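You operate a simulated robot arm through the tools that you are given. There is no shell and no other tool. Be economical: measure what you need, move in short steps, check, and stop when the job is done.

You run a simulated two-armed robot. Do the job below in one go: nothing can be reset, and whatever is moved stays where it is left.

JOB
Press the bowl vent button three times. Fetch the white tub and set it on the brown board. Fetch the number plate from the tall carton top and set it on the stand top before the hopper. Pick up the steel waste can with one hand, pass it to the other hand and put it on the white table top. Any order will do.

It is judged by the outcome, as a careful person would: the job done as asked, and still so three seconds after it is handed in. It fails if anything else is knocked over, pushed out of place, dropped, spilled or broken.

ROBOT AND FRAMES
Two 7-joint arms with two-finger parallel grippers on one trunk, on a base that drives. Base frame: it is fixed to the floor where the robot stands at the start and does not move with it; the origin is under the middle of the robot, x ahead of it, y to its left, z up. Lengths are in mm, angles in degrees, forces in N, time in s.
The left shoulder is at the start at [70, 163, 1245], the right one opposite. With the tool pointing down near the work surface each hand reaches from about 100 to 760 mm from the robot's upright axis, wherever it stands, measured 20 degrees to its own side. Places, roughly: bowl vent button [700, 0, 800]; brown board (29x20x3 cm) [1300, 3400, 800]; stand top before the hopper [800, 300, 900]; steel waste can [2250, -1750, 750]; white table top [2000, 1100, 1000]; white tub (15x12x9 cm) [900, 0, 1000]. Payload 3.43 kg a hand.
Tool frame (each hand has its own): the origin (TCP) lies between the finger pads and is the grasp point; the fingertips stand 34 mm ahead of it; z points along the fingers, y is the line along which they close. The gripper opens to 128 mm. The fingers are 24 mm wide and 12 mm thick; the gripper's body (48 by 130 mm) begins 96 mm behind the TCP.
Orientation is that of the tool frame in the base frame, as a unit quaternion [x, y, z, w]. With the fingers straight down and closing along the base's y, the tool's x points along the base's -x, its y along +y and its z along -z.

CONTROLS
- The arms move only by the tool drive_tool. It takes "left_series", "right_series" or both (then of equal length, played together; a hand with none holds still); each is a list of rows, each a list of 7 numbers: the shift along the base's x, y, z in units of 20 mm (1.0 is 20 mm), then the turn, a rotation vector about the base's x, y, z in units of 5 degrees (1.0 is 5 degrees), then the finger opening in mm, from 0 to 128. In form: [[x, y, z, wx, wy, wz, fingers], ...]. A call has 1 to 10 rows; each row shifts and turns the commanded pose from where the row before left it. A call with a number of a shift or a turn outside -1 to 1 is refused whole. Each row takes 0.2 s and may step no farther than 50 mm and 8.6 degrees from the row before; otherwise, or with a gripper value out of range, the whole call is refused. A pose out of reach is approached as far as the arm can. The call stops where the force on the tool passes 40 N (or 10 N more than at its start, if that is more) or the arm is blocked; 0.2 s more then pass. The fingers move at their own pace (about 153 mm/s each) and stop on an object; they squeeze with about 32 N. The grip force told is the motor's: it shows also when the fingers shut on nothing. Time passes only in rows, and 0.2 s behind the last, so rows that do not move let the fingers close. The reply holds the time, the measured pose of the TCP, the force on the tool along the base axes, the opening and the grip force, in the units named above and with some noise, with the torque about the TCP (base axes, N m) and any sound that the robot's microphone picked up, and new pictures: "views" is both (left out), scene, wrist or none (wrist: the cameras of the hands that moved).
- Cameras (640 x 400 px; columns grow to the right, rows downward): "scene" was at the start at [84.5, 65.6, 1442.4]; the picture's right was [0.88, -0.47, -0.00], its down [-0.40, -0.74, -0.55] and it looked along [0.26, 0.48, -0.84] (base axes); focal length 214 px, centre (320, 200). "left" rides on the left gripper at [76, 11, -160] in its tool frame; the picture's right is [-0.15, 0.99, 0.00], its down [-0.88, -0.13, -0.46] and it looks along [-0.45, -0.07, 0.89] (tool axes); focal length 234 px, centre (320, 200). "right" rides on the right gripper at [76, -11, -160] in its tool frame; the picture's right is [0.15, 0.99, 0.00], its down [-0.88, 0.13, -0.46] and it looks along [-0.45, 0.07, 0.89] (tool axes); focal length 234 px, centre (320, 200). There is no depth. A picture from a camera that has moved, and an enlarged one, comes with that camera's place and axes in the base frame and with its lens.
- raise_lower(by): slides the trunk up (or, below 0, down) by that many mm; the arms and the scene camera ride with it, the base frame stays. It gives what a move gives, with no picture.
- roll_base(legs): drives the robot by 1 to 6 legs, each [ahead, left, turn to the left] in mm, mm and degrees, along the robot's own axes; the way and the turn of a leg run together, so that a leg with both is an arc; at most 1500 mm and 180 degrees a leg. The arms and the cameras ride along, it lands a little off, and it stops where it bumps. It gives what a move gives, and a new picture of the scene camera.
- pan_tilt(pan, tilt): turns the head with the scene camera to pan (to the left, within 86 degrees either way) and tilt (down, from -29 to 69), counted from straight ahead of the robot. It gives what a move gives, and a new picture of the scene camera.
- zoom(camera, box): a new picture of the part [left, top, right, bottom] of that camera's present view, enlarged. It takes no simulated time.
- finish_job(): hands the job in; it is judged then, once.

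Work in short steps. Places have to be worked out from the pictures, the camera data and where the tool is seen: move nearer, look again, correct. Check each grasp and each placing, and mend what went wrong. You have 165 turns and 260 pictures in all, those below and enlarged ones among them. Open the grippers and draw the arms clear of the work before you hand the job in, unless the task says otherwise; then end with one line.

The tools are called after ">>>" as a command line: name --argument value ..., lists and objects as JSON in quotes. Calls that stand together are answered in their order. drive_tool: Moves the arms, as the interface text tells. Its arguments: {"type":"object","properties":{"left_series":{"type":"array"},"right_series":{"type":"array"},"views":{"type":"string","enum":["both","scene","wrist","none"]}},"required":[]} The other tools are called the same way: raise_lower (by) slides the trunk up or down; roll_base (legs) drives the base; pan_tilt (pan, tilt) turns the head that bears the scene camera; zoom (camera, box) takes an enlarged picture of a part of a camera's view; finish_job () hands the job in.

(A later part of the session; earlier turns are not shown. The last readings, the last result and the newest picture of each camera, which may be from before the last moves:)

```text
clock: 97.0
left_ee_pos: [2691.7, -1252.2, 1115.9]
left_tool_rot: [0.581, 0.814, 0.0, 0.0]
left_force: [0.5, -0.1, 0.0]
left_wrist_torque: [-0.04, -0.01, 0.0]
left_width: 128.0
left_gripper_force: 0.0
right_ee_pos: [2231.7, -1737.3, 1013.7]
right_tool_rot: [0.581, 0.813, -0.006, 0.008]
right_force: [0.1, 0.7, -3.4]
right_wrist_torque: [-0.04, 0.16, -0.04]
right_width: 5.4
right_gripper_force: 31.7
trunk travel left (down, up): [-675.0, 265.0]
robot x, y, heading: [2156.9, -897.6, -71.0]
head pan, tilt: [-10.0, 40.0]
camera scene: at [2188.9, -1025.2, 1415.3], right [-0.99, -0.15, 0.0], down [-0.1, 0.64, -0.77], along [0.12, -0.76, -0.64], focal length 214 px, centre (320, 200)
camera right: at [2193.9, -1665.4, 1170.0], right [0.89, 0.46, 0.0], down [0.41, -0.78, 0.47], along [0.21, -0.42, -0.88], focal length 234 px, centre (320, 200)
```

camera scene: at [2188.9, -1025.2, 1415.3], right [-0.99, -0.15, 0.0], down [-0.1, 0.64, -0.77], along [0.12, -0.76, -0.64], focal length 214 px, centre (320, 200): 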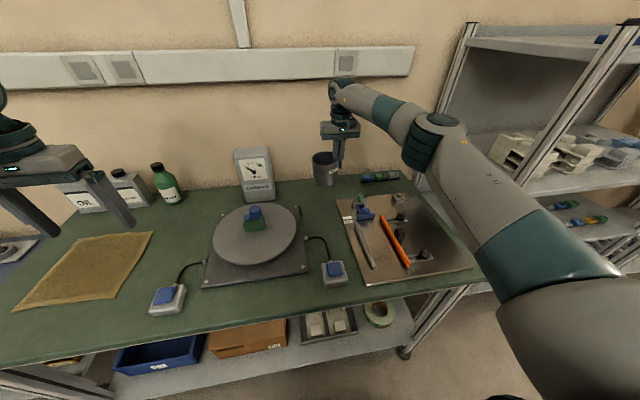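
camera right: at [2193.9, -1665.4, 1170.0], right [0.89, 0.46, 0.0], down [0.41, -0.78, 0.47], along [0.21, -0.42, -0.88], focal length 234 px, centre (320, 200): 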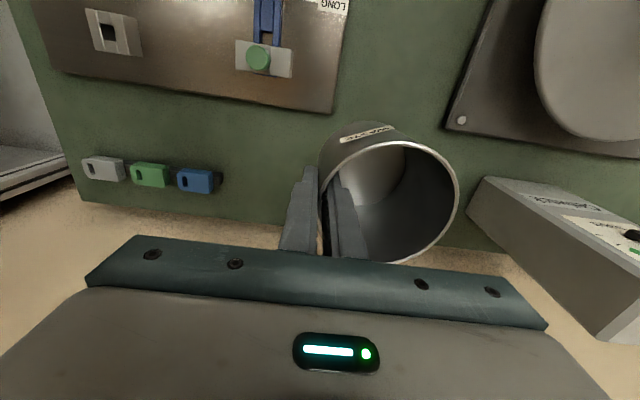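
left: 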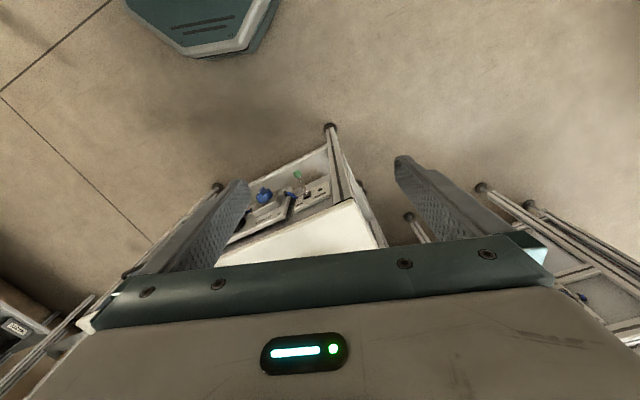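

Held firmly, about 3.4 N. I raise the trunk 150 and back the base away 550 mm for the handover.

>>> raise_lower --by 150

>>> roll_base --legs '[[-550, 0, 0]]'

```text
clock: 98.7
left_ee_pos: [2690.7, -1252.2, 1265.3]
left_tool_rot: [0.581, 0.814, 0.0, 0.0]
left_force: [0.7, -0.5, -0.2]
left_wrist_torque: [0.02, 0.0, -0.01]
left_width: 127.9
left_gripper_force: 0.0
right_ee_pos: [2232.1, -1737.9, 1163.6]
right_tool_rot: [0.581, 0.814, -0.005, 0.008]
right_force: [-0.2, -0.2, -2.7]
right_wrist_torque: [-0.03, 0.14, -0.01]
right_width: 5.3
right_gripper_force: 32.2
trunk travel left (down, up): [-825.0, 115.0]
robot x, y, heading: [2157.8, -900.5, -71.0]
head pan, tilt: [-10.0, 40.0]
```

```text
clock: 101.9
left_ee_pos: [2515.1, -733.3, 1266.0]
left_tool_rot: [0.579, 0.815, 0.0, 0.0]
left_force: [-0.2, -0.8, 0.1]
left_wrist_torque: [0.0, 0.0, -0.03]
left_width: 128.1
left_gripper_force: 0.0
right_ee_pos: [2055.7, -1219.0, 1161.6]
right_tool_rot: [0.58, 0.815, -0.005, 0.007]
right_force: [0.1, 0.0, -2.1]
right_wrist_torque: [-0.03, 0.17, 0.0]
right_width: 5.1
right_gripper_force: 32.2
trunk travel left (down, up): [-825.0, 115.0]
robot x, y, heading: [1982.7, -379.2, -71.0]
head pan, tilt: [-10.0, 40.0]
camera scene: at [2011.9, -507.8, 1565.1], right [-0.99, -0.16, 0.0], down [-0.1, 0.64, -0.77], along [0.12, -0.76, -0.64], focal length 214 px, centre (320, 200)
```

scene: 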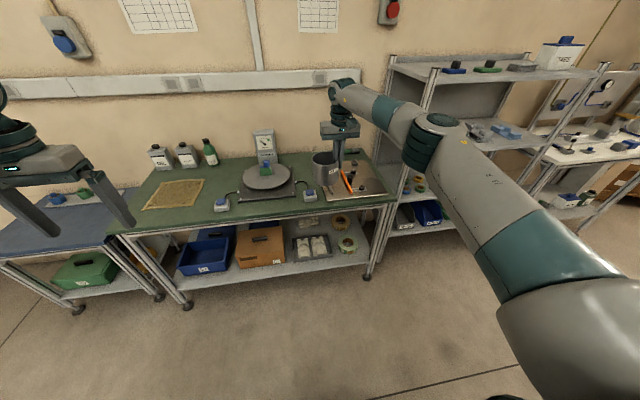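

Now the handover: I bring the right hand (with can) to the middle in front of the robot, and the left hand nearby tilted 45° back so the gripper bodies clear each other.

>>> drive_tool --right_series '[[0.177, 0.971, 0, 0, 0, 0, 0], [0.177, 0.971, 0, 0, 0, 0, 0], [0.177, 0.971, 0, 0, 0, 0, 0], [0.177, 0.971, 0, 0, 0, 0, 0], [0.177, 0.971, 0, 0, 0, 0, 0], [0.177, 0.971, 0, 0, 0, 0, 0], [0.177, 0.971, 0, 0, 0, 0, 0], [0.177, 0.971, 0, 0, 0, 0, 0], [0.177, 0.971, 0, 0, 0, 0, 0], [0.177, 0.971, 0, 0, 0, 0, 0]]' --left_series '[[-0.814, -0.28, 0, -0.946, -0.326, 0, 40], [-0.814, -0.28, 0, -0.946, -0.326, 0, 40], [-0.814, -0.28, 0, -0.946, -0.326, 0, 40], [-0.814, -0.28, 0, -0.946, -0.326, 0, 40], [-0.814, -0.28, 0, -0.946, -0.326, 0, 40], [-0.814, -0.28, 0, -0.946, -0.326, 0, 40], [-0.814, -0.28, 0, -0.946, -0.326, 0, 40], [-0.814, -0.28, 0, -0.946, -0.326, 0, 40], [-0.814, -0.28, 0, -0.946, -0.326, 0, 40], [-0.814, -0.28, 0, 0, 0, 0, 40]]' --views "none"

>>> drive_tool --right_series '[[0.177, 0.971, 0, 0, 0, 0, 0], [0.177, 0.971, 0, 0, 0, 0, 0], [0.177, 0.971, 0, 0, 0, 0, 0], [0.177, 0.971, 0, 0, 0, 0, 0], [0.177, 0.971, 0, 0, 0, 0, 0]]' --left_series '[[-0.4, -0.14, 0, 0, 0, 0, 40], [-0.4, -0.14, 0, 0, 0, 0, 40], [-0.4, -0.14, 0, 0, 0, 0, 40], [-0.4, -0.14, 0, 0, 0, 0, 40], [-0.4, -0.14, 0, 0, 0, 0, 40]]' --views "both"

```text
clock: 104.1
left_ee_pos: [2357.9, -811.8, 1274.9]
left_tool_rot: [0.536, 0.753, -0.222, 0.311]
left_force: [-0.2, 0.1, 0.2]
left_wrist_torque: [0.01, 0.01, -0.01]
left_width: 39.4
left_gripper_force: 0.1
left hand out of reach, approached as far as the arm can: row 8, 9
right_ee_pos: [2090.1, -1021.4, 1163.6]
right_tool_rot: [0.581, 0.814, -0.005, 0.008]
right_force: [0.5, 0.3, -3.7]
right_wrist_torque: [-0.06, 0.14, -0.01]
right_width: 5.3
right_gripper_force: 31.9
trunk travel left (down, up): [-825.0, 115.0]
robot x, y, heading: [1979.3, -377.5, -71.0]
head pan, tilt: [-10.0, 40.0]
```

```text
clock: 105.3
left_ee_pos: [2318.7, -825.0, 1274.2]
left_tool_rot: [0.535, 0.753, -0.223, 0.312]
left_force: [1.4, -0.6, -0.6]
left_wrist_torque: [0.0, 0.0, 0.02]
left_width: 40.0
left_gripper_force: 0.1
right_ee_pos: [2108.9, -925.6, 1164.1]
right_tool_rot: [0.581, 0.814, -0.005, 0.007]
right_force: [0.7, 0.0, -3.3]
right_wrist_torque: [-0.02, 0.14, -0.02]
right_width: 5.2
right_gripper_force: 32.2
trunk travel left (down, up): [-825.0, 115.0]
robot x, y, heading: [1979.4, -377.9, -70.8]
head pan, tilt: [-10.0, 40.0]
camera scene: at [2011.4, -506.2, 1565.3], right [-0.99, -0.16, 0.0], down [-0.1, 0.64, -0.77], along [0.12, -0.76, -0.64], focal length 214 px, centre (320, 200)
camera right: at [2071.3, -853.8, 1320.8], right [0.89, 0.46, 0.0], down [0.41, -0.78, 0.47], along [0.22, -0.42, -0.88], focal length 234 px, centre (320, 200)
camera left: at [2275.8, -664.0, 1333.8], right [0.97, 0.23, 0.1], down [-0.02, -0.33, 0.95], along [0.25, -0.92, -0.31], focal length 234 px, centre (320, 200)
```

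scene: 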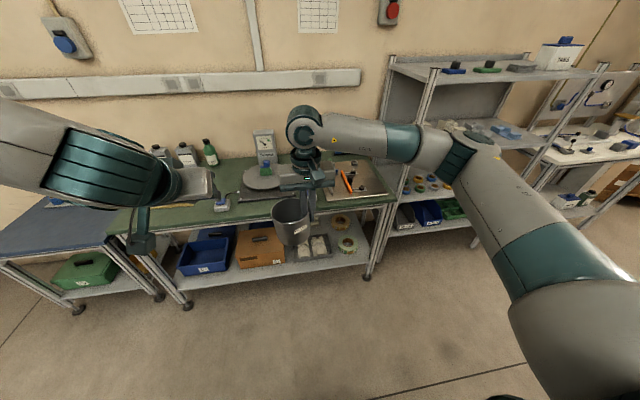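
right: 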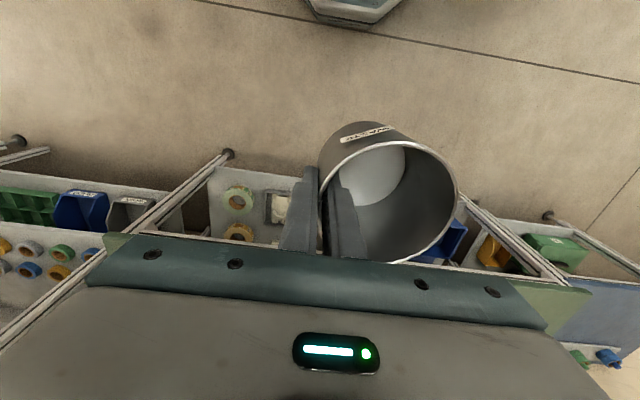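
left: 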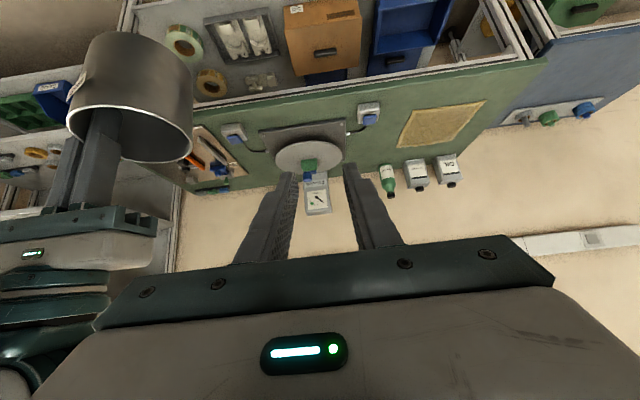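

The can hangs between the hands: centre at a≈552, l≈-4 in the robot frame, rim z≈1176. I move the left hand above its left wall (opening 30) and check.

>>> drive_tool --left_series '[[-0.814, -0.369, 0, 0, 0, 0, 30], [-0.814, -0.369, 0, 0, 0, 0, 30], [-0.814, -0.369, 0, 0, 0, 0, 30], [-0.814, -0.369, 0, 0, 0, 0, 30], [-0.814, -0.369, 0, 0, 0, 0, 30], [-0.814, -0.369, 0, 0, 0, 0, 30], [-0.814, -0.369, 0, 0, 0, 0, 30]]' --views "both"

>>> zoom --camera "right" --box '[0, 0, 640, 400]'

```text
clock: 106.9
left_ee_pos: [2267.2, -850.3, 1274.3]
left_tool_rot: [0.535, 0.753, -0.222, 0.311]
left_force: [0.1, -0.5, 0.7]
left_wrist_torque: [0.01, 0.02, 0.05]
left_width: 29.9
left_gripper_force: 0.2
left hand out of reach, approached as far as the arm can: row 4, 5, 6, 7
right_ee_pos: [2109.8, -927.2, 1163.0]
right_tool_rot: [0.58, 0.815, -0.005, 0.008]
right_force: [0.3, 0.6, -3.1]
right_wrist_torque: [-0.06, 0.18, -0.01]
right_width: 5.3
right_gripper_force: 31.8
trunk travel left (down, up): [-825.0, 115.0]
robot x, y, heading: [1982.2, -378.1, -70.9]
head pan, tilt: [-10.0, 40.0]
camera scene: at [2012.3, -507.9, 1565.1], right [-0.99, -0.16, 0.0], down [-0.1, 0.64, -0.77], along [0.12, -0.76, -0.64], focal length 214 px, centre (320, 200)
camera left: at [2222.4, -689.3, 1333.1], right [0.97, 0.23, 0.1], down [-0.02, -0.33, 0.94], along [0.25, -0.92, -0.31], focal length 234 px, centre (320, 200)
```

scene: 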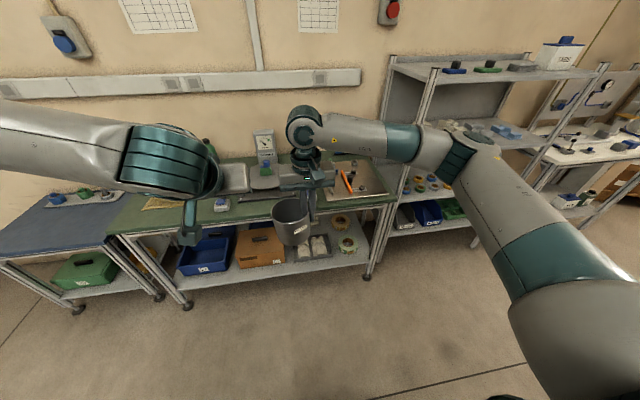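
left: 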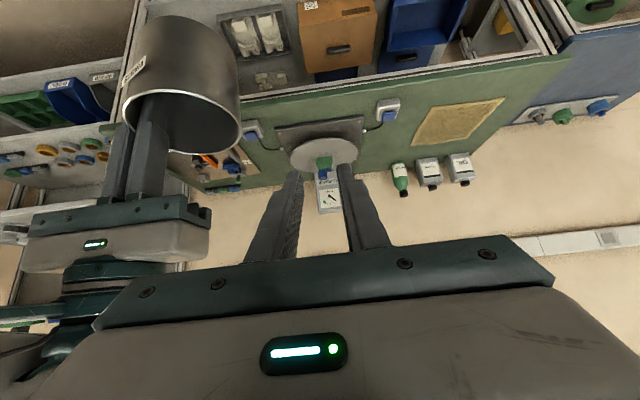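

```text
1.00 times, centred on (320, 200) of right
camera zoom: at [2072.2, -855.4, 1320.0], right [0.89, 0.46, 0.0], down [0.41, -0.78, 0.47], along [0.22, -0.42, -0.88], focal length 234 px, centre (320, 200)
```

zoom: 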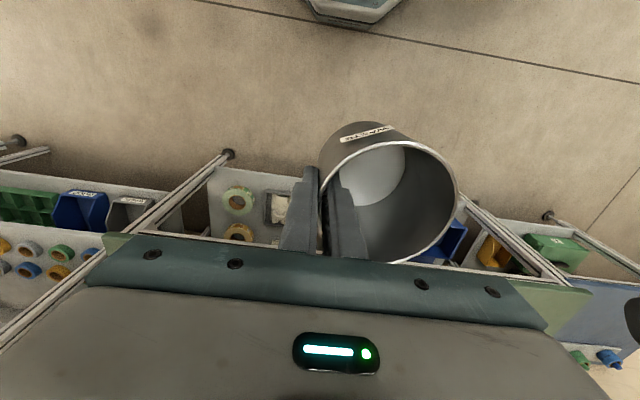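

The left arm hit a limit on its inward way, so I bring the can to it instead: right hand 66 mm to the left.

>>> drive_tool --right_series '[[0.78, 0.27, 0, 0, 0, 0, 0], [0.78, 0.27, 0, 0, 0, 0, 0], [0.78, 0.27, 0, 0, 0, 0, 0], [0.78, 0.27, 0, 0, 0, 0, 0]]' --views "wrist"

>>> zoom --camera "left" --box '[0, 0, 640, 400]'

```text
clock: 107.9
left_ee_pos: [2266.3, -848.5, 1273.4]
left_tool_rot: [0.536, 0.753, -0.223, 0.311]
left_force: [0.5, 0.1, -0.8]
left_wrist_torque: [0.02, -0.01, 0.02]
left_width: 30.1
left_gripper_force: 0.1
right_ee_pos: [2173.5, -905.6, 1163.1]
right_tool_rot: [0.58, 0.814, -0.006, 0.007]
right_force: [0.8, -1.5, -3.3]
right_wrist_torque: [-0.06, 0.16, -0.03]
right_width: 5.4
right_gripper_force: 32.4
trunk travel left (down, up): [-825.0, 115.0]
robot x, y, heading: [1985.3, -378.6, -71.0]
head pan, tilt: [-10.0, 40.0]
camera right: at [2135.5, -833.6, 1319.3], right [0.89, 0.46, 0.0], down [0.41, -0.78, 0.47], along [0.21, -0.42, -0.88], focal length 234 px, centre (320, 200)
```

right: 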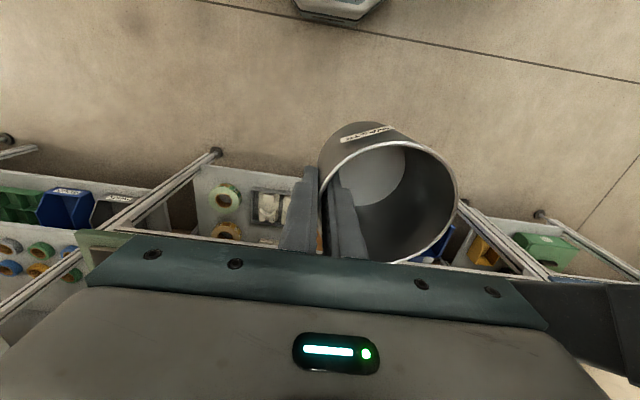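

```text
1.00 times, centred on (320, 200) of left
camera zoom: at [2222.8, -687.8, 1333.4], right [0.97, 0.23, 0.1], down [-0.02, -0.33, 0.95], along [0.25, -0.92, -0.31], focal length 234 px, centre (320, 200)
```

zoom: 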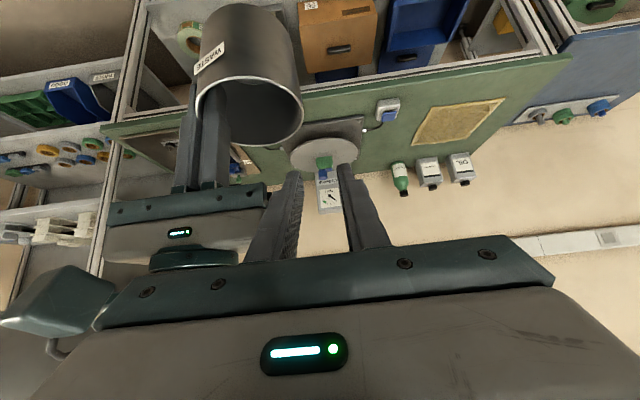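

I lower the left hand 50 mm (tips just above the rim), then nudge the can 10 mm left and 8 mm back.

>>> drive_tool --left_series '[[0, 0, -0.85, 0, 0, 0, 30], [0, 0, -0.85, 0, 0, 0, 30], [0, 0, -0.8, 0, 0, 0, 30]]' --views "none"

>>> drive_tool --right_series '[[0.17, 0.27, 0, 0, 0, 0, 0], [0.17, 0.27, 0, 0, 0, 0, 0]]' --views "wrist"

>>> zoom --camera "left" --box '[100, 0, 420, 200]'

```text
clock: 108.7
left_ee_pos: [2274.6, -844.9, 1226.7]
left_tool_rot: [0.536, 0.752, -0.224, 0.31]
left_force: [-0.5, -0.8, 0.7]
left_wrist_torque: [0.0, -0.03, -0.01]
left_width: 30.0
left_gripper_force: 0.0
left hand out of reach, approached as far as the arm can: row 2, 3
right_ee_pos: [2172.6, -905.1, 1163.7]
right_tool_rot: [0.58, 0.815, -0.006, 0.008]
right_force: [0.3, 0.1, -3.1]
right_wrist_torque: [-0.04, 0.13, 0.02]
right_width: 5.7
right_gripper_force: 32.6
trunk travel left (down, up): [-825.0, 115.0]
robot x, y, heading: [1983.1, -375.4, -71.1]
head pan, tilt: [-10.0, 40.0]
```

```text
clock: 109.3
left_ee_pos: [2274.6, -845.3, 1227.1]
left_tool_rot: [0.535, 0.753, -0.224, 0.312]
left_force: [-1.0, 0.1, -0.2]
left_wrist_torque: [0.03, 0.0, 0.02]
left_width: 29.8
left_gripper_force: 0.1
right_ee_pos: [2177.4, -892.8, 1162.8]
right_tool_rot: [0.58, 0.815, -0.006, 0.007]
right_force: [0.6, 0.2, -2.4]
right_wrist_torque: [-0.06, 0.16, 0.02]
right_width: 5.5
right_gripper_force: 31.7
trunk travel left (down, up): [-825.0, 115.0]
robot x, y, heading: [1979.2, -376.8, -70.8]
head pan, tilt: [-10.0, 40.0]
camera right: at [2140.7, -821.9, 1319.1], right [0.89, 0.46, 0.0], down [0.41, -0.78, 0.47], along [0.22, -0.42, -0.88], focal length 234 px, centre (320, 200)
```

right: 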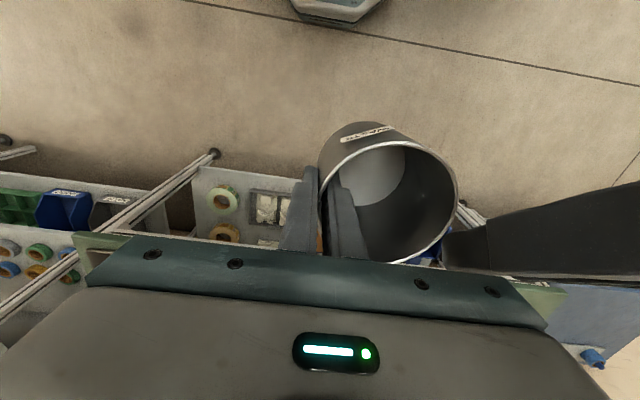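

```text
2.00 times, centred on (260, 100) of left
camera zoom: at [2231.5, -684.9, 1285.9], right [0.97, 0.22, 0.1], down [-0.02, -0.33, 0.95], along [0.24, -0.92, -0.31], focal length 468 px, centre (440, 400)
```

zoom: 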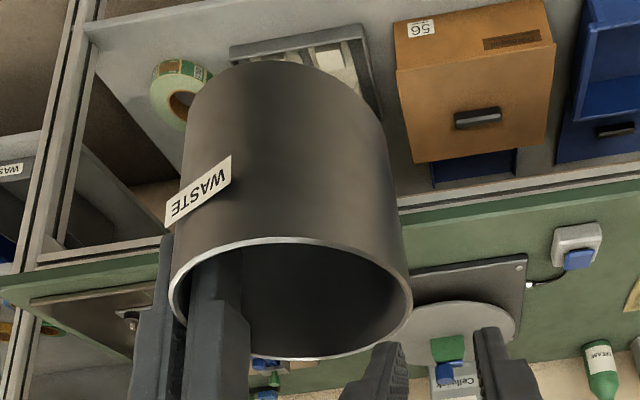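

The left arm can't go lower inward, so I raise the can to it: shift 10 mm left, then lift 70 mm, straddling the wall.

>>> drive_tool --right_series '[[0.47, 0.16, 0, 0, 0, 0, 0], [0, 0, 0.9, 0, 0, 0, 0]]' --views "wrist"

>>> zoom --camera "left" --box '[100, 0, 420, 200]'

```text
clock: 109.9
left_ee_pos: [2275.5, -845.2, 1226.1]
left_tool_rot: [0.536, 0.753, -0.224, 0.311]
left_force: [0.2, 0.6, 0.0]
left_wrist_torque: [-0.02, 0.0, 0.0]
left_width: 30.3
left_gripper_force: 0.1
right_ee_pos: [2187.5, -891.3, 1181.5]
right_tool_rot: [0.581, 0.814, -0.005, 0.008]
right_force: [0.4, 0.0, -3.7]
right_wrist_torque: [-0.05, 0.17, 0.02]
right_width: 5.3
right_gripper_force: 32.0
trunk travel left (down, up): [-825.0, 115.0]
robot x, y, heading: [1982.4, -381.8, -71.0]
head pan, tilt: [-10.0, 40.0]
camera right: at [2149.2, -819.5, 1337.2], right [0.89, 0.46, 0.0], down [0.41, -0.78, 0.47], along [0.22, -0.42, -0.88], focal length 234 px, centre (320, 200)
```

right: 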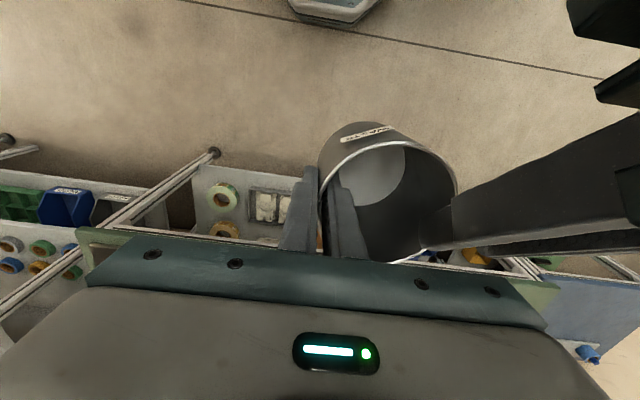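

```text
2.00 times, centred on (260, 100) of left
camera zoom: at [2231.3, -684.5, 1286.0], right [0.97, 0.22, 0.1], down [-0.02, -0.33, 0.95], along [0.24, -0.92, -0.31], focal length 468 px, centre (440, 400)
```

zoom: 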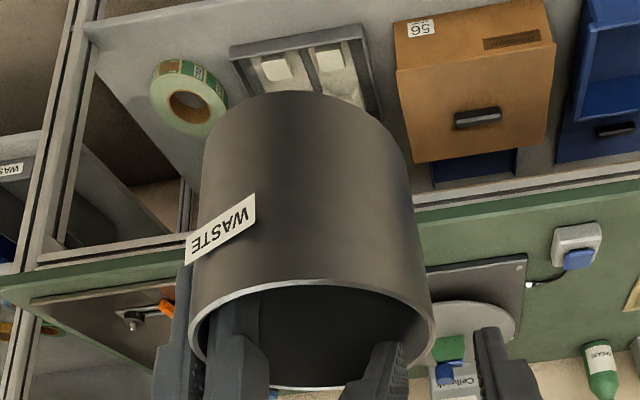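

The can's wall lies between the left fingers. I continue raising the can 50 mm, watching forces.

>>> drive_tool --right_series '[[0, 0, 0.6, 0, 0, 0, 0], [0, 0, 0.6, 0, 0, 0, 0], [0, 0, 0.6, 0, 0, 0, 0], [0, 0, 0.6, 0, 0, 0, 0]]' --views "wrist"

>>> zoom --camera "left" --box '[100, 50, 420, 250]'

```text
clock: 110.9
left_ee_pos: [2275.2, -847.4, 1229.0]
left_tool_rot: [0.534, 0.753, -0.226, 0.312]
left_force: [-4.2, -14.6, 17.1]
left_wrist_torque: [0.51, 0.44, 0.39]
left_width: 35.1
left_gripper_force: 4.5
right_ee_pos: [2187.4, -887.5, 1229.8]
right_tool_rot: [0.578, 0.816, -0.005, 0.006]
right_force: [4.3, 14.9, -20.4]
right_wrist_torque: [-1.24, 1.16, 0.67]
right_width: 6.4
right_gripper_force: 31.7
trunk travel left (down, up): [-825.0, 115.0]
robot x, y, heading: [1978.8, -381.4, -70.9]
head pan, tilt: [-10.0, 40.0]
camera right: at [2149.5, -817.2, 1386.5], right [0.88, 0.47, 0.0], down [0.41, -0.78, 0.47], along [0.22, -0.42, -0.88], focal length 234 px, centre (320, 200)
```

right: 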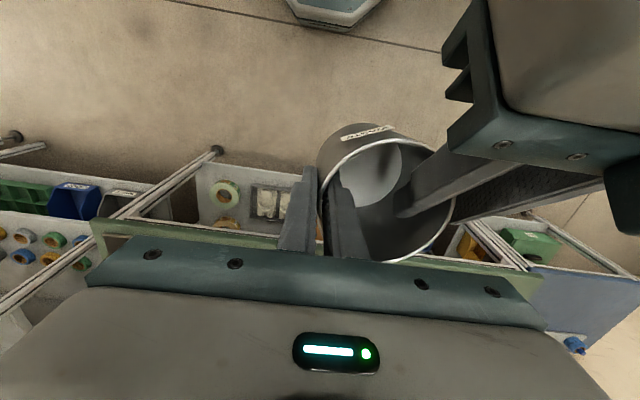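

```text
2.00 times, centred on (260, 150) of left
camera zoom: at [2231.2, -686.0, 1287.0], right [0.97, 0.22, 0.1], down [-0.02, -0.32, 0.95], along [0.24, -0.92, -0.3], focal length 468 px, centre (440, 300)
```

zoom: 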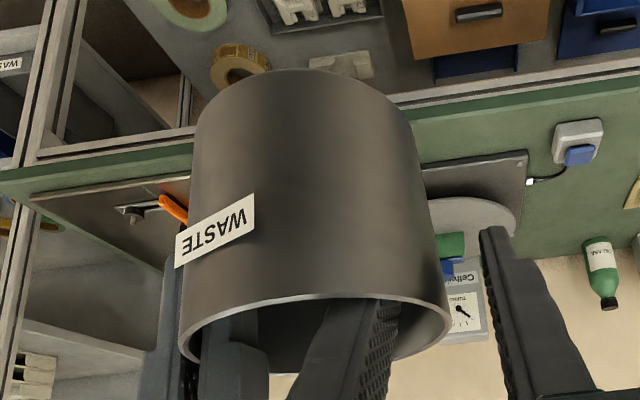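

The left finger's underside touched the near rim (about 20 N). I lower the can 7 mm to relieve it, then close the left fingers.

>>> drive_tool --right_series '[[0, 0, -0.4, 0, 0, 0, 0], [0, 0, 0, 0, 0, 0, 0]]' --views "none"

>>> drive_tool --left_series '[[0, 0, 0, 0, 0, 0, 20], [0, 0, 0, 0, 0, 0, 5], [0, 0, 0, 0, 0, 0, 0], [0, 0, 0, 0, 0, 0, 0]]' --views "wrist"

>>> zoom --camera "right" --box '[160, 80, 560, 330]'

```text
clock: 111.5
left_ee_pos: [2274.4, -845.9, 1227.1]
left_tool_rot: [0.536, 0.753, -0.223, 0.31]
left_force: [-9.1, -17.2, 2.8]
left_wrist_torque: [0.21, 0.03, 0.61]
left_width: 38.7
left_gripper_force: 7.5
right_ee_pos: [2186.9, -890.1, 1223.0]
right_tool_rot: [0.58, 0.814, -0.005, 0.008]
right_force: [9.9, 18.8, -6.5]
right_wrist_torque: [-0.46, 0.48, 0.55]
right_width: 5.2
right_gripper_force: 32.0
trunk travel left (down, up): [-825.0, 115.0]
robot x, y, heading: [1984.7, -383.2, -70.8]
head pan, tilt: [-10.0, 40.0]
```

```text
clock: 112.0
left_ee_pos: [2271.5, -848.0, 1229.5]
left_tool_rot: [0.537, 0.751, -0.228, 0.31]
left_force: [-11.7, -9.6, 2.5]
left_wrist_torque: [0.14, 0.03, 0.45]
left_width: 15.5
left_gripper_force: 8.8
right_ee_pos: [2190.2, -887.8, 1222.3]
right_tool_rot: [0.578, 0.816, -0.001, 0.009]
right_force: [11.1, 8.7, -6.5]
right_wrist_torque: [-0.37, 0.49, -0.06]
right_width: 5.2
right_gripper_force: 32.1
trunk travel left (down, up): [-825.0, 115.0]
robot x, y, heading: [1982.9, -379.8, -71.2]
head pan, tilt: [-10.0, 40.0]
stopped in row 2 (right hand): the force on the tool passed its limit (the readings are from after the stop); the commanded pose is now the measured one
camera left: at [2229.6, -686.2, 1287.1], right [0.97, 0.22, 0.09], down [-0.02, -0.32, 0.95], along [0.23, -0.92, -0.3], focal length 234 px, centre (320, 200)
```

left: 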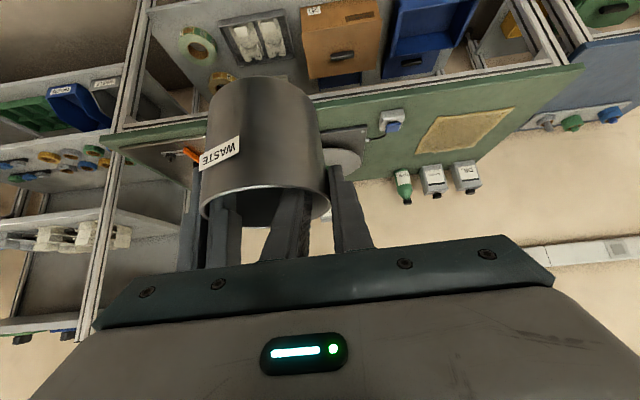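

```text
1.60 times, centred on (360, 205) of right
camera zoom: at [2151.3, -817.1, 1378.1], right [0.88, 0.47, 0.0], down [0.41, -0.78, 0.47], along [0.22, -0.41, -0.88], focal length 375 px, centre (256, 192)
```

zoom: 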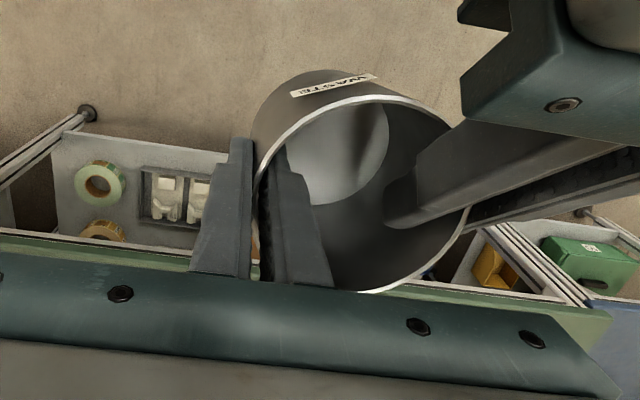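

The left inner finger pulls on the wall, so I ease the right hand ~5 mm left while the left keeps closing.

>>> drive_tool --right_series '[[0.11, 0.06, 0, 0, 0, 0, 0], [0.11, 0.06, 0, 0, 0, 0, 0], [0, 0, 0, 0, 0, 0, 0], [0, 0, 0, 0, 0, 0, 0]]' --left_series '[[0, 0, 0, 0, 0, 0, 12], [0, 0, 0, 0, 0, 0, 8], [0, 0, 0, 0, 0, 0, 4], [0, 0, 0, 0, 0, 0, 0]]' --views "none"

>>> zoom --camera "right" --box '[160, 80, 560, 330]'

>>> zoom --camera "left" --box '[100, 50, 420, 250]'

```text
clock: 113.0
left_ee_pos: [2274.1, -847.6, 1228.5]
left_tool_rot: [0.535, 0.752, -0.226, 0.312]
left_force: [23.0, -12.3, 8.2]
left_wrist_torque: [-0.33, -0.32, 1.55]
left_width: 12.6
left_gripper_force: 32.0
right_ee_pos: [2192.0, -887.6, 1221.2]
right_tool_rot: [0.58, 0.815, -0.005, 0.007]
right_force: [-23.3, 12.0, -11.4]
right_wrist_torque: [-0.17, 0.95, 0.32]
right_width: 4.8
right_gripper_force: 32.2
trunk travel left (down, up): [-825.0, 115.0]
robot x, y, heading: [1979.8, -381.2, -70.9]
head pan, tilt: [-10.0, 40.0]
```

```text
1.60 times, centred on (360, 205) of right
camera zoom: at [2154.4, -816.2, 1377.4], right [0.89, 0.46, 0.0], down [0.41, -0.78, 0.47], along [0.22, -0.42, -0.88], focal length 375 px, centre (256, 192)
```

zoom: 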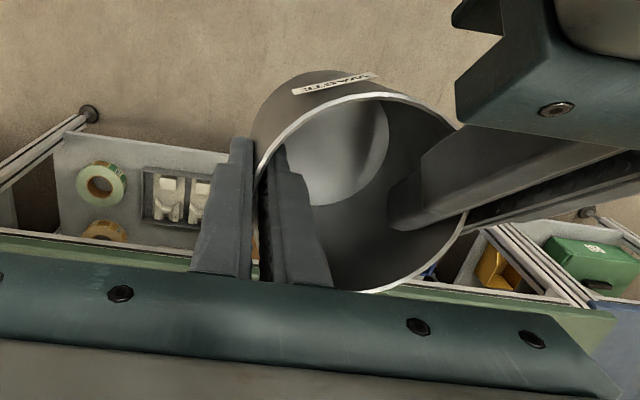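

```text
2.00 times, centred on (260, 150) of left
camera zoom: at [2231.0, -686.3, 1286.7], right [0.97, 0.22, 0.1], down [-0.02, -0.32, 0.95], along [0.24, -0.92, -0.31], focal length 468 px, centre (440, 300)
```

zoom: 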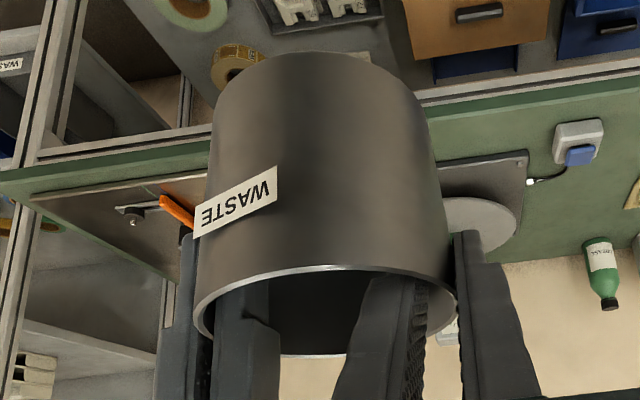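

Left grip is now at full force. I relax the right hand's side load slightly, then open the right fingers.

>>> drive_tool --right_series '[[-0.15, 0.08, 0, 0, 0, 0, 0], [0, 0, 0, 0, 0, 0, 0]]' --views "none"

>>> drive_tool --right_series '[[0, 0, 0, 0, 0, 0, 10], [0, 0, 0, 0, 0, 0, 24], [0, 0, 0, 0, 0, 0, 30]]' --views "wrist"

>>> zoom --camera "left" --box '[100, 50, 420, 250]'

```text
clock: 113.6
left_ee_pos: [2273.4, -846.6, 1226.7]
left_tool_rot: [0.536, 0.751, -0.227, 0.311]
left_force: [20.6, -5.2, 11.8]
left_wrist_torque: [0.05, 0.19, 1.01]
left_width: 12.5
left_gripper_force: 32.1
right_ee_pos: [2190.0, -885.9, 1220.7]
right_tool_rot: [0.58, 0.815, -0.004, 0.008]
right_force: [-19.6, 5.9, -15.5]
right_wrist_torque: [-0.57, 0.87, 0.16]
right_width: 4.9
right_gripper_force: 32.1
trunk travel left (down, up): [-825.0, 115.0]
robot x, y, heading: [1977.2, -381.4, -70.8]
head pan, tilt: [-10.0, 40.0]
```

```text
clock: 114.4
left_ee_pos: [2272.7, -847.1, 1227.7]
left_tool_rot: [0.537, 0.751, -0.227, 0.309]
left_force: [-0.5, -0.7, 0.2]
left_wrist_torque: [0.1, -0.12, 0.02]
left_width: 9.5
left_gripper_force: 32.0
right_ee_pos: [2190.9, -883.8, 1221.6]
right_tool_rot: [0.578, 0.816, -0.003, 0.009]
right_force: [0.3, 0.5, -0.4]
right_wrist_torque: [-0.01, 0.01, -0.01]
right_width: 30.0
right_gripper_force: 0.0
trunk travel left (down, up): [-825.0, 115.0]
robot x, y, heading: [1979.2, -377.8, -70.8]
head pan, tilt: [-10.0, 40.0]
camera right: at [2152.2, -814.1, 1377.8], right [0.89, 0.46, 0.0], down [0.41, -0.78, 0.47], along [0.22, -0.42, -0.88], focal length 234 px, centre (320, 200)
```

right: 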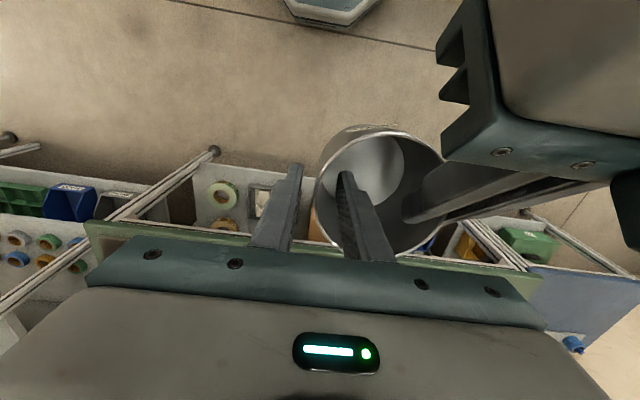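

```text
2.00 times, centred on (260, 150) of left
camera zoom: at [2230.1, -685.5, 1286.5], right [0.97, 0.22, 0.1], down [-0.02, -0.32, 0.95], along [0.24, -0.92, -0.31], focal length 468 px, centre (440, 300)
```

zoom: 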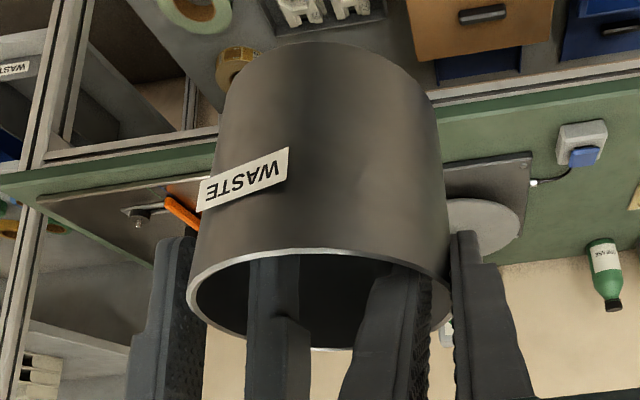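

The can now hangs from the left hand. I lift the right hand straight up out of it.

>>> drive_tool --right_series '[[0, 0, 0.5, 0, 0, 0, 30], [0, 0, 0.8, 0, 0, 0, 30], [0, 0, 0.9, 0, 0, 0, 30], [0, 0, 0.9, 0, 0, 0, 30], [0, 0, 0.9, 0, 0, 0, 30]]' --views "none"

>>> zoom --camera "left" --box '[0, 0, 640, 400]'

```text
clock: 115.6
left_ee_pos: [2273.8, -846.7, 1227.8]
left_tool_rot: [0.538, 0.75, -0.228, 0.31]
left_force: [0.2, -0.3, -0.4]
left_wrist_torque: [0.11, -0.12, 0.0]
left_width: 9.5
left_gripper_force: 32.5
right_ee_pos: [2190.3, -884.4, 1303.0]
right_tool_rot: [0.579, 0.815, -0.004, 0.008]
right_force: [-0.3, 0.1, 0.5]
right_wrist_torque: [0.04, 0.04, 0.01]
right_width: 30.0
right_gripper_force: 0.2
trunk travel left (down, up): [-825.0, 115.0]
robot x, y, heading: [1978.2, -374.0, -71.0]
head pan, tilt: [-10.0, 40.0]
```

```text
1.00 times, centred on (320, 200) of left
camera zoom: at [2230.3, -685.3, 1286.7], right [0.97, 0.22, 0.1], down [-0.02, -0.32, 0.95], along [0.24, -0.92, -0.31], focal length 234 px, centre (320, 200)
```

zoom: 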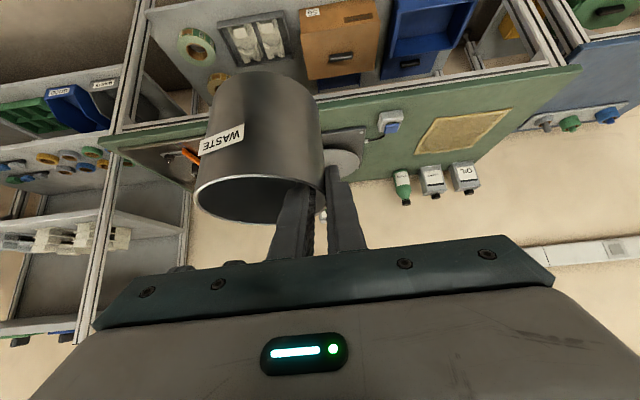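

Handover done. I move the right hand aside and turn the robot left toward the white table area, looking.

>>> drive_tool --right_series '[[-0.8, -0.1, 0, 0, 0, 0, 60], [-0.8, -0.1, 0, 0, 0, 0, 60], [-0.8, -0.1, 0, 0, 0, 0, 60], [-0.8, -0.1, 0, 0, 0, 0, 60], [-0.8, -0.1, 0, 0, 0, 0, 60], [-0.8, -0.1, 0, 0, 0, 0, 60], [-0.8, -0.1, 0, 0, 0, 0, 60], [-0.8, -0.1, 0, 0, 0, 0, 60], [-0.8, -0.1, 0, 0, 0, 0, 60], [-0.8, -0.1, 0, 0, 0, 0, 60]]' --views "none"

>>> pan_tilt --pan 60 --tilt 20

>>> roll_base --legs '[[0, 0, 90]]'

```text
clock: 117.8
left_ee_pos: [2271.5, -847.5, 1228.9]
left_tool_rot: [0.537, 0.751, -0.226, 0.31]
left_force: [0.3, -0.4, -0.9]
left_wrist_torque: [0.07, -0.15, 0.03]
left_width: 9.6
left_gripper_force: 31.5
right_ee_pos: [2029.1, -903.6, 1304.9]
right_tool_rot: [0.579, 0.816, -0.003, 0.009]
right_force: [0.1, -0.1, -0.4]
right_wrist_torque: [0.0, -0.04, 0.02]
right_width: 59.9
right_gripper_force: 0.0
trunk travel left (down, up): [-825.0, 115.0]
robot x, y, heading: [1982.3, -374.9, -71.1]
head pan, tilt: [-10.0, 40.0]
```

```text
clock: 119.2
left_ee_pos: [2272.1, -847.1, 1227.5]
left_tool_rot: [0.537, 0.751, -0.227, 0.31]
left_force: [-0.4, 1.6, 0.6]
left_wrist_torque: [0.06, -0.12, -0.01]
left_width: 9.4
left_gripper_force: 32.3
right_ee_pos: [2028.6, -904.6, 1303.2]
right_tool_rot: [0.579, 0.815, -0.002, 0.008]
right_force: [0.3, -0.3, -0.6]
right_wrist_torque: [0.0, -0.03, 0.03]
right_width: 59.8
right_gripper_force: 0.1
trunk travel left (down, up): [-825.0, 115.0]
robot x, y, heading: [1978.0, -379.4, -71.1]
head pan, tilt: [60.0, 20.0]
camera scene: at [2089.6, -440.1, 1596.7], right [-0.19, -0.98, 0.0], down [-0.34, 0.07, -0.94], along [0.92, -0.18, -0.34], focal length 214 px, centre (320, 200)
```

scene: 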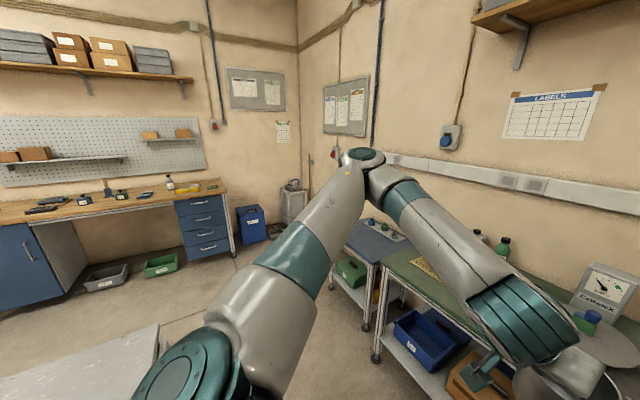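

```text
clock: 123.3
left_ee_pos: [2459.8, -103.1, 1228.5]
left_tool_rot: [-0.135, 0.914, 0.052, 0.38]
left_force: [-0.6, 0.9, -0.2]
left_wrist_torque: [0.13, 0.08, 0.0]
left_width: 9.3
left_gripper_force: 32.1
right_ee_pos: [2507.3, -349.0, 1306.3]
right_tool_rot: [-0.149, 0.989, 0.004, 0.008]
right_force: [0.4, 0.8, -0.3]
right_wrist_torque: [0.02, -0.02, -0.02]
right_width: 60.1
right_gripper_force: 0.0
trunk travel left (down, up): [-825.0, 115.0]
robot x, y, heading: [1980.9, -375.9, 16.8]
head pan, tilt: [60.0, 20.0]
camera scene: at [2051.2, -269.1, 1596.7], right [0.97, -0.23, 0.0], down [-0.08, -0.33, -0.94], along [0.21, 0.92, -0.34], focal length 214 px, centre (320, 200)
```

scene: 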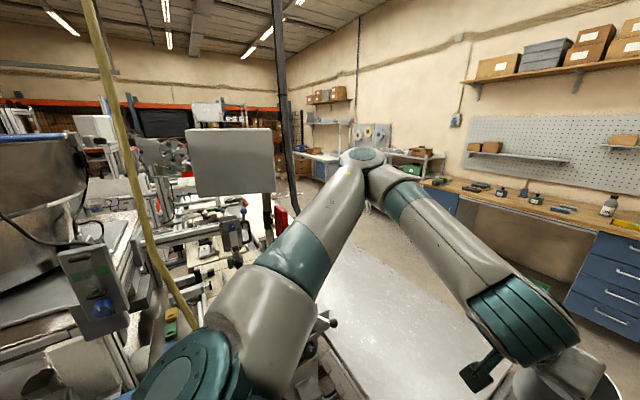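

There's a pale surface to my left-front. I look down on it and further left.

>>> pan_tilt --pan 40 --tilt 45

>>> pan_tilt --pan 86 --tilt 35

```text
clock: 124.2
left_ee_pos: [2460.1, -103.6, 1229.1]
left_tool_rot: [-0.133, 0.913, 0.051, 0.381]
left_force: [-0.4, -0.4, 0.3]
left_wrist_torque: [0.16, 0.11, -0.05]
left_width: 9.1
left_gripper_force: 31.8
right_ee_pos: [2508.2, -348.2, 1303.6]
right_tool_rot: [-0.149, 0.989, 0.004, 0.008]
right_force: [0.1, 0.6, -0.6]
right_wrist_torque: [0.03, -0.02, 0.01]
right_width: 59.9
right_gripper_force: 0.2
trunk travel left (down, up): [-825.0, 115.0]
robot x, y, heading: [1981.0, -376.8, 16.6]
head pan, tilt: [40.0, 45.0]
camera scene: at [2074.3, -291.3, 1558.1], right [0.84, -0.55, 0.0], down [-0.39, -0.59, -0.71], along [0.39, 0.59, -0.71], focal length 214 px, centre (320, 200)
```

scene: 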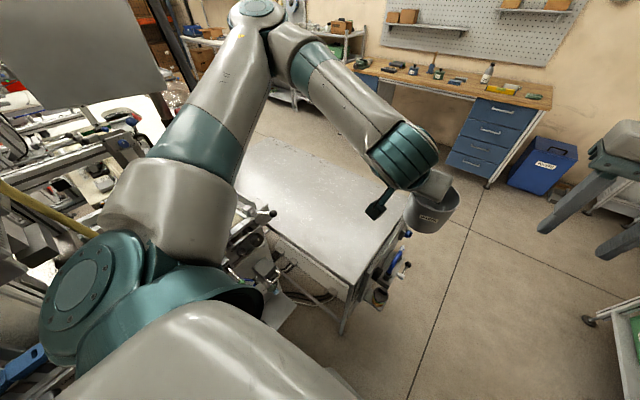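

```text
clock: 125.4
left_ee_pos: [2459.4, -102.7, 1228.0]
left_tool_rot: [-0.135, 0.913, 0.052, 0.381]
left_force: [-0.7, 0.0, -1.0]
left_wrist_torque: [0.11, 0.08, -0.01]
left_width: 9.3
left_gripper_force: 32.2
right_ee_pos: [2507.0, -348.7, 1304.5]
right_tool_rot: [-0.148, 0.989, 0.003, 0.009]
right_force: [0.3, -0.9, -0.7]
right_wrist_torque: [0.02, 0.0, -0.01]
right_width: 60.1
right_gripper_force: 0.1
trunk travel left (down, up): [-825.0, 115.0]
robot x, y, heading: [1980.5, -377.5, 17.2]
head pan, tilt: [85.9, 35.0]
camera scene: at [2010.5, -273.6, 1572.9], right [0.98, 0.22, 0.0], down [0.13, -0.56, -0.82], along [-0.18, 0.8, -0.57], focal length 214 px, centre (320, 200)
```

scene: 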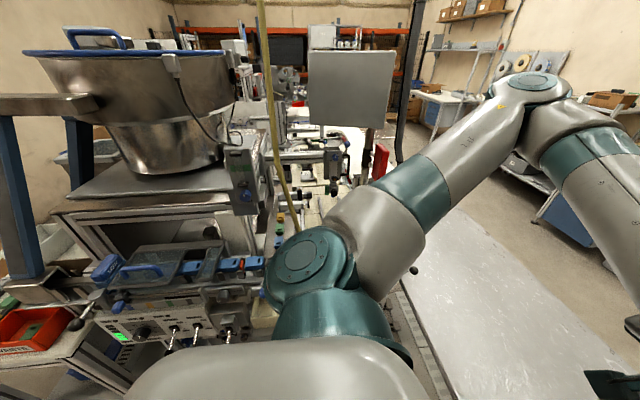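

Behind the machine I see a brightly lit white table top near (1850,1300). Zoom to identify.

>>> zoom --camera "scene" --box '[220, 80, 460, 230]'

>>> pan_tilt --pan 65 --tilt 22

>>> zoom --camera "scene" --box '[120, 80, 360, 230]'

```text
2.67 times, centred on (340, 155) of scene
camera zoom: at [2010.5, -273.6, 1572.9], right [0.98, 0.22, 0.0], down [0.13, -0.56, -0.82], along [-0.18, 0.8, -0.57], focal length 572 px, centre (267, 320)
```

zoom: 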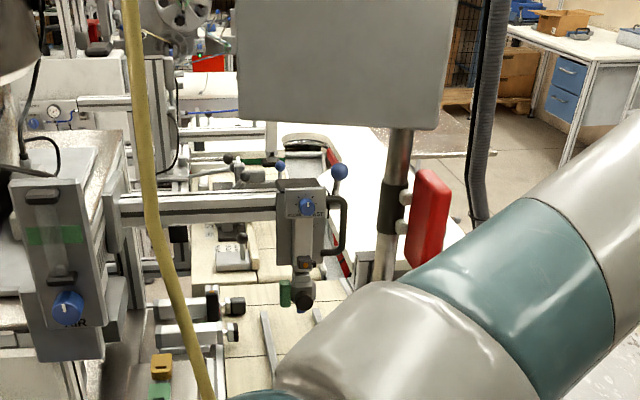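

```text
clock: 126.2
left_ee_pos: [2459.5, -103.6, 1228.9]
left_tool_rot: [-0.134, 0.913, 0.051, 0.381]
left_force: [0.3, 0.3, -0.6]
left_wrist_torque: [0.1, 0.07, -0.03]
left_width: 9.4
left_gripper_force: 31.5
right_ee_pos: [2507.4, -347.7, 1304.1]
right_tool_rot: [-0.148, 0.989, 0.004, 0.008]
right_force: [-1.1, -0.6, 0.4]
right_wrist_torque: [0.0, 0.03, 0.01]
right_width: 59.7
right_gripper_force: 0.1
trunk travel left (down, up): [-825.0, 115.0]
robot x, y, heading: [1975.5, -377.5, 17.1]
head pan, tilt: [65.0, 22.0]
camera scene: at [2043.0, -267.6, 1593.4], right [0.99, -0.14, 0.0], down [-0.05, -0.37, -0.93], along [0.13, 0.92, -0.38], focal length 214 px, centre (320, 200)
```

scene: 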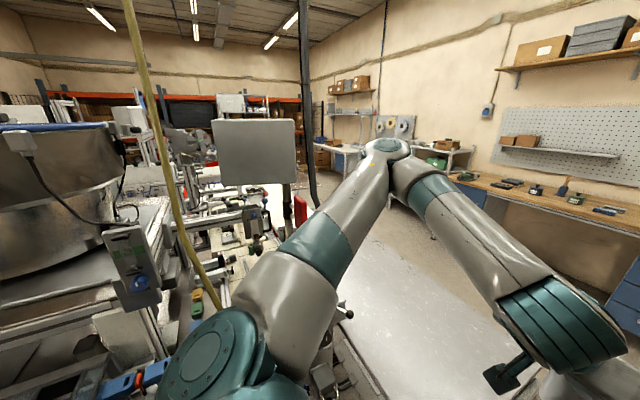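

```text
2.67 times, centred on (240, 155) of scene
camera zoom: at [2043.0, -267.6, 1593.4], right [0.99, -0.14, 0.0], down [-0.05, -0.37, -0.93], along [0.13, 0.92, -0.38], focal length 572 px, centre (533, 320)
```

zoom: 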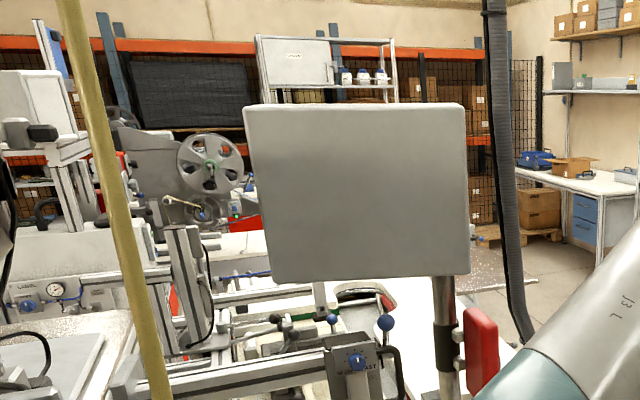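

The open part of the white table is near (2100,1150), reachable from the east aisle around the grey table. I drive: right 390, ahead 1180, then turn left 90 and look north.

>>> roll_base --legs '[[0, -390, 0], [1180, 0, 2], [0, 0, 90]]'

>>> pan_tilt --pan 30 --tilt 25

```text
clock: 138.0
left_ee_pos: [2898.4, 72.7, 1228.2]
left_tool_rot: [0.754, -0.532, -0.312, -0.225]
left_force: [0.7, -0.1, 0.2]
left_wrist_torque: [-0.05, 0.12, 0.0]
left_width: 9.1
left_gripper_force: 31.8
right_ee_pos: [3141.4, 133.3, 1304.7]
right_tool_rot: [0.819, -0.574, -0.009, -0.003]
right_force: [-0.5, 0.6, 0.1]
right_wrist_torque: [0.0, -0.01, 0.02]
right_width: 60.1
right_gripper_force: 0.0
trunk travel left (down, up): [-825.0, 115.0]
robot x, y, heading: [3196.5, -390.3, 109.9]
head pan, tilt: [65.0, 22.0]
camera scene: at [3089.3, -332.1, 1593.5], right [0.09, 1.0, 0.0], down [0.37, -0.03, -0.93], along [-0.92, 0.08, -0.37], focal length 214 px, centre (320, 200)
```

scene: 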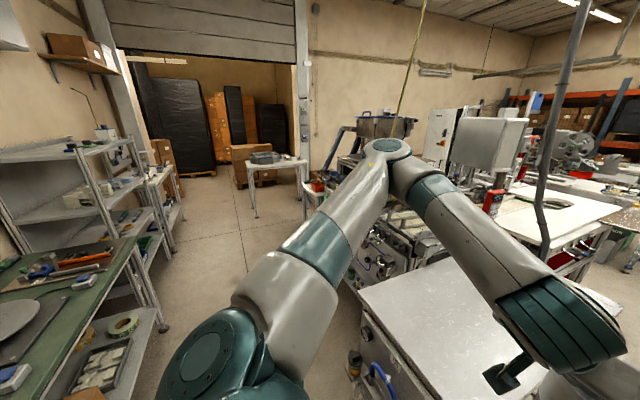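

```text
clock: 139.0
left_ee_pos: [2898.7, 72.1, 1228.7]
left_tool_rot: [0.755, -0.532, -0.311, -0.225]
left_force: [0.5, -0.6, 0.8]
left_wrist_torque: [-0.09, 0.13, 0.0]
left_width: 9.1
left_gripper_force: 31.7
right_ee_pos: [3142.3, 133.3, 1304.7]
right_tool_rot: [0.819, -0.574, -0.008, -0.003]
right_force: [-0.2, -0.2, 0.1]
right_wrist_torque: [0.01, 0.0, 0.01]
right_width: 60.3
right_gripper_force: 0.1
trunk travel left (down, up): [-825.0, 115.0]
robot x, y, heading: [3197.6, -395.5, 109.9]
head pan, tilt: [30.0, 25.0]
camera scene: at [3111.1, -281.2, 1588.6], right [0.64, 0.76, 0.0], down [0.32, -0.27, -0.91], along [-0.69, 0.58, -0.42], focal length 214 px, centre (320, 200)
```

scene: 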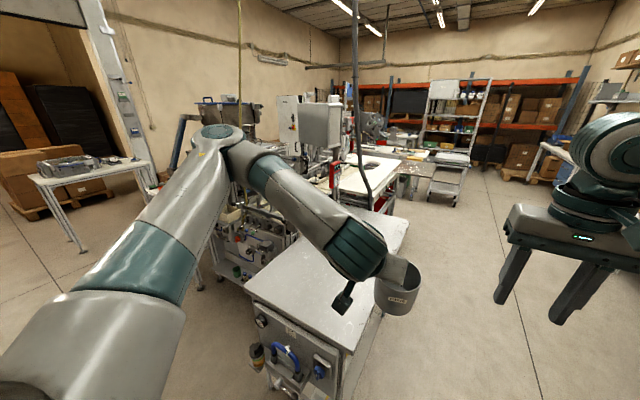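

Good overview. I zoom on the white table area and the far side (possibly tall cartons there).

>>> zoom --camera "scene" --box '[240, 80, 480, 230]'

>>> zoom --camera "scene" --box '[400, 60, 640, 210]'

```text
2.67 times, centred on (360, 155) of scene
camera zoom: at [3111.1, -281.2, 1588.6], right [0.64, 0.76, 0.0], down [0.32, -0.27, -0.91], along [-0.69, 0.58, -0.42], focal length 572 px, centre (213, 320)
```

zoom: 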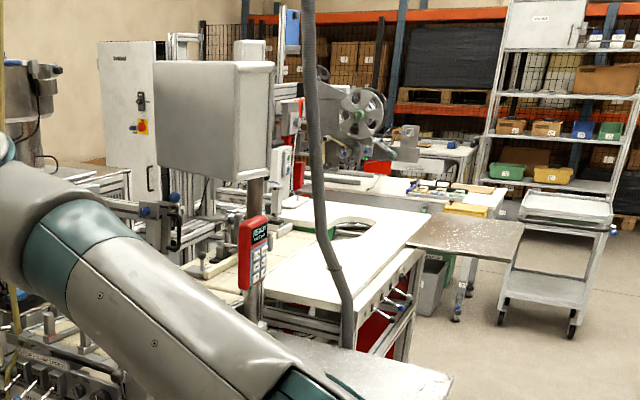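

```text
2.67 times, centred on (520, 135) of scene
camera zoom: at [3111.1, -281.2, 1588.6], right [0.64, 0.76, 0.0], down [0.32, -0.27, -0.91], along [-0.69, 0.58, -0.42], focal length 572 px, centre (-213, 373)
```

zoom: 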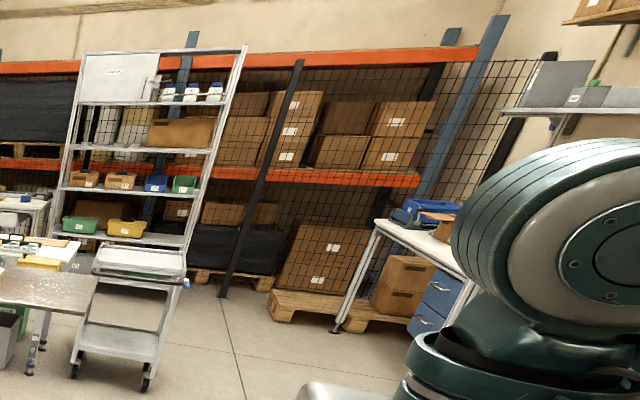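

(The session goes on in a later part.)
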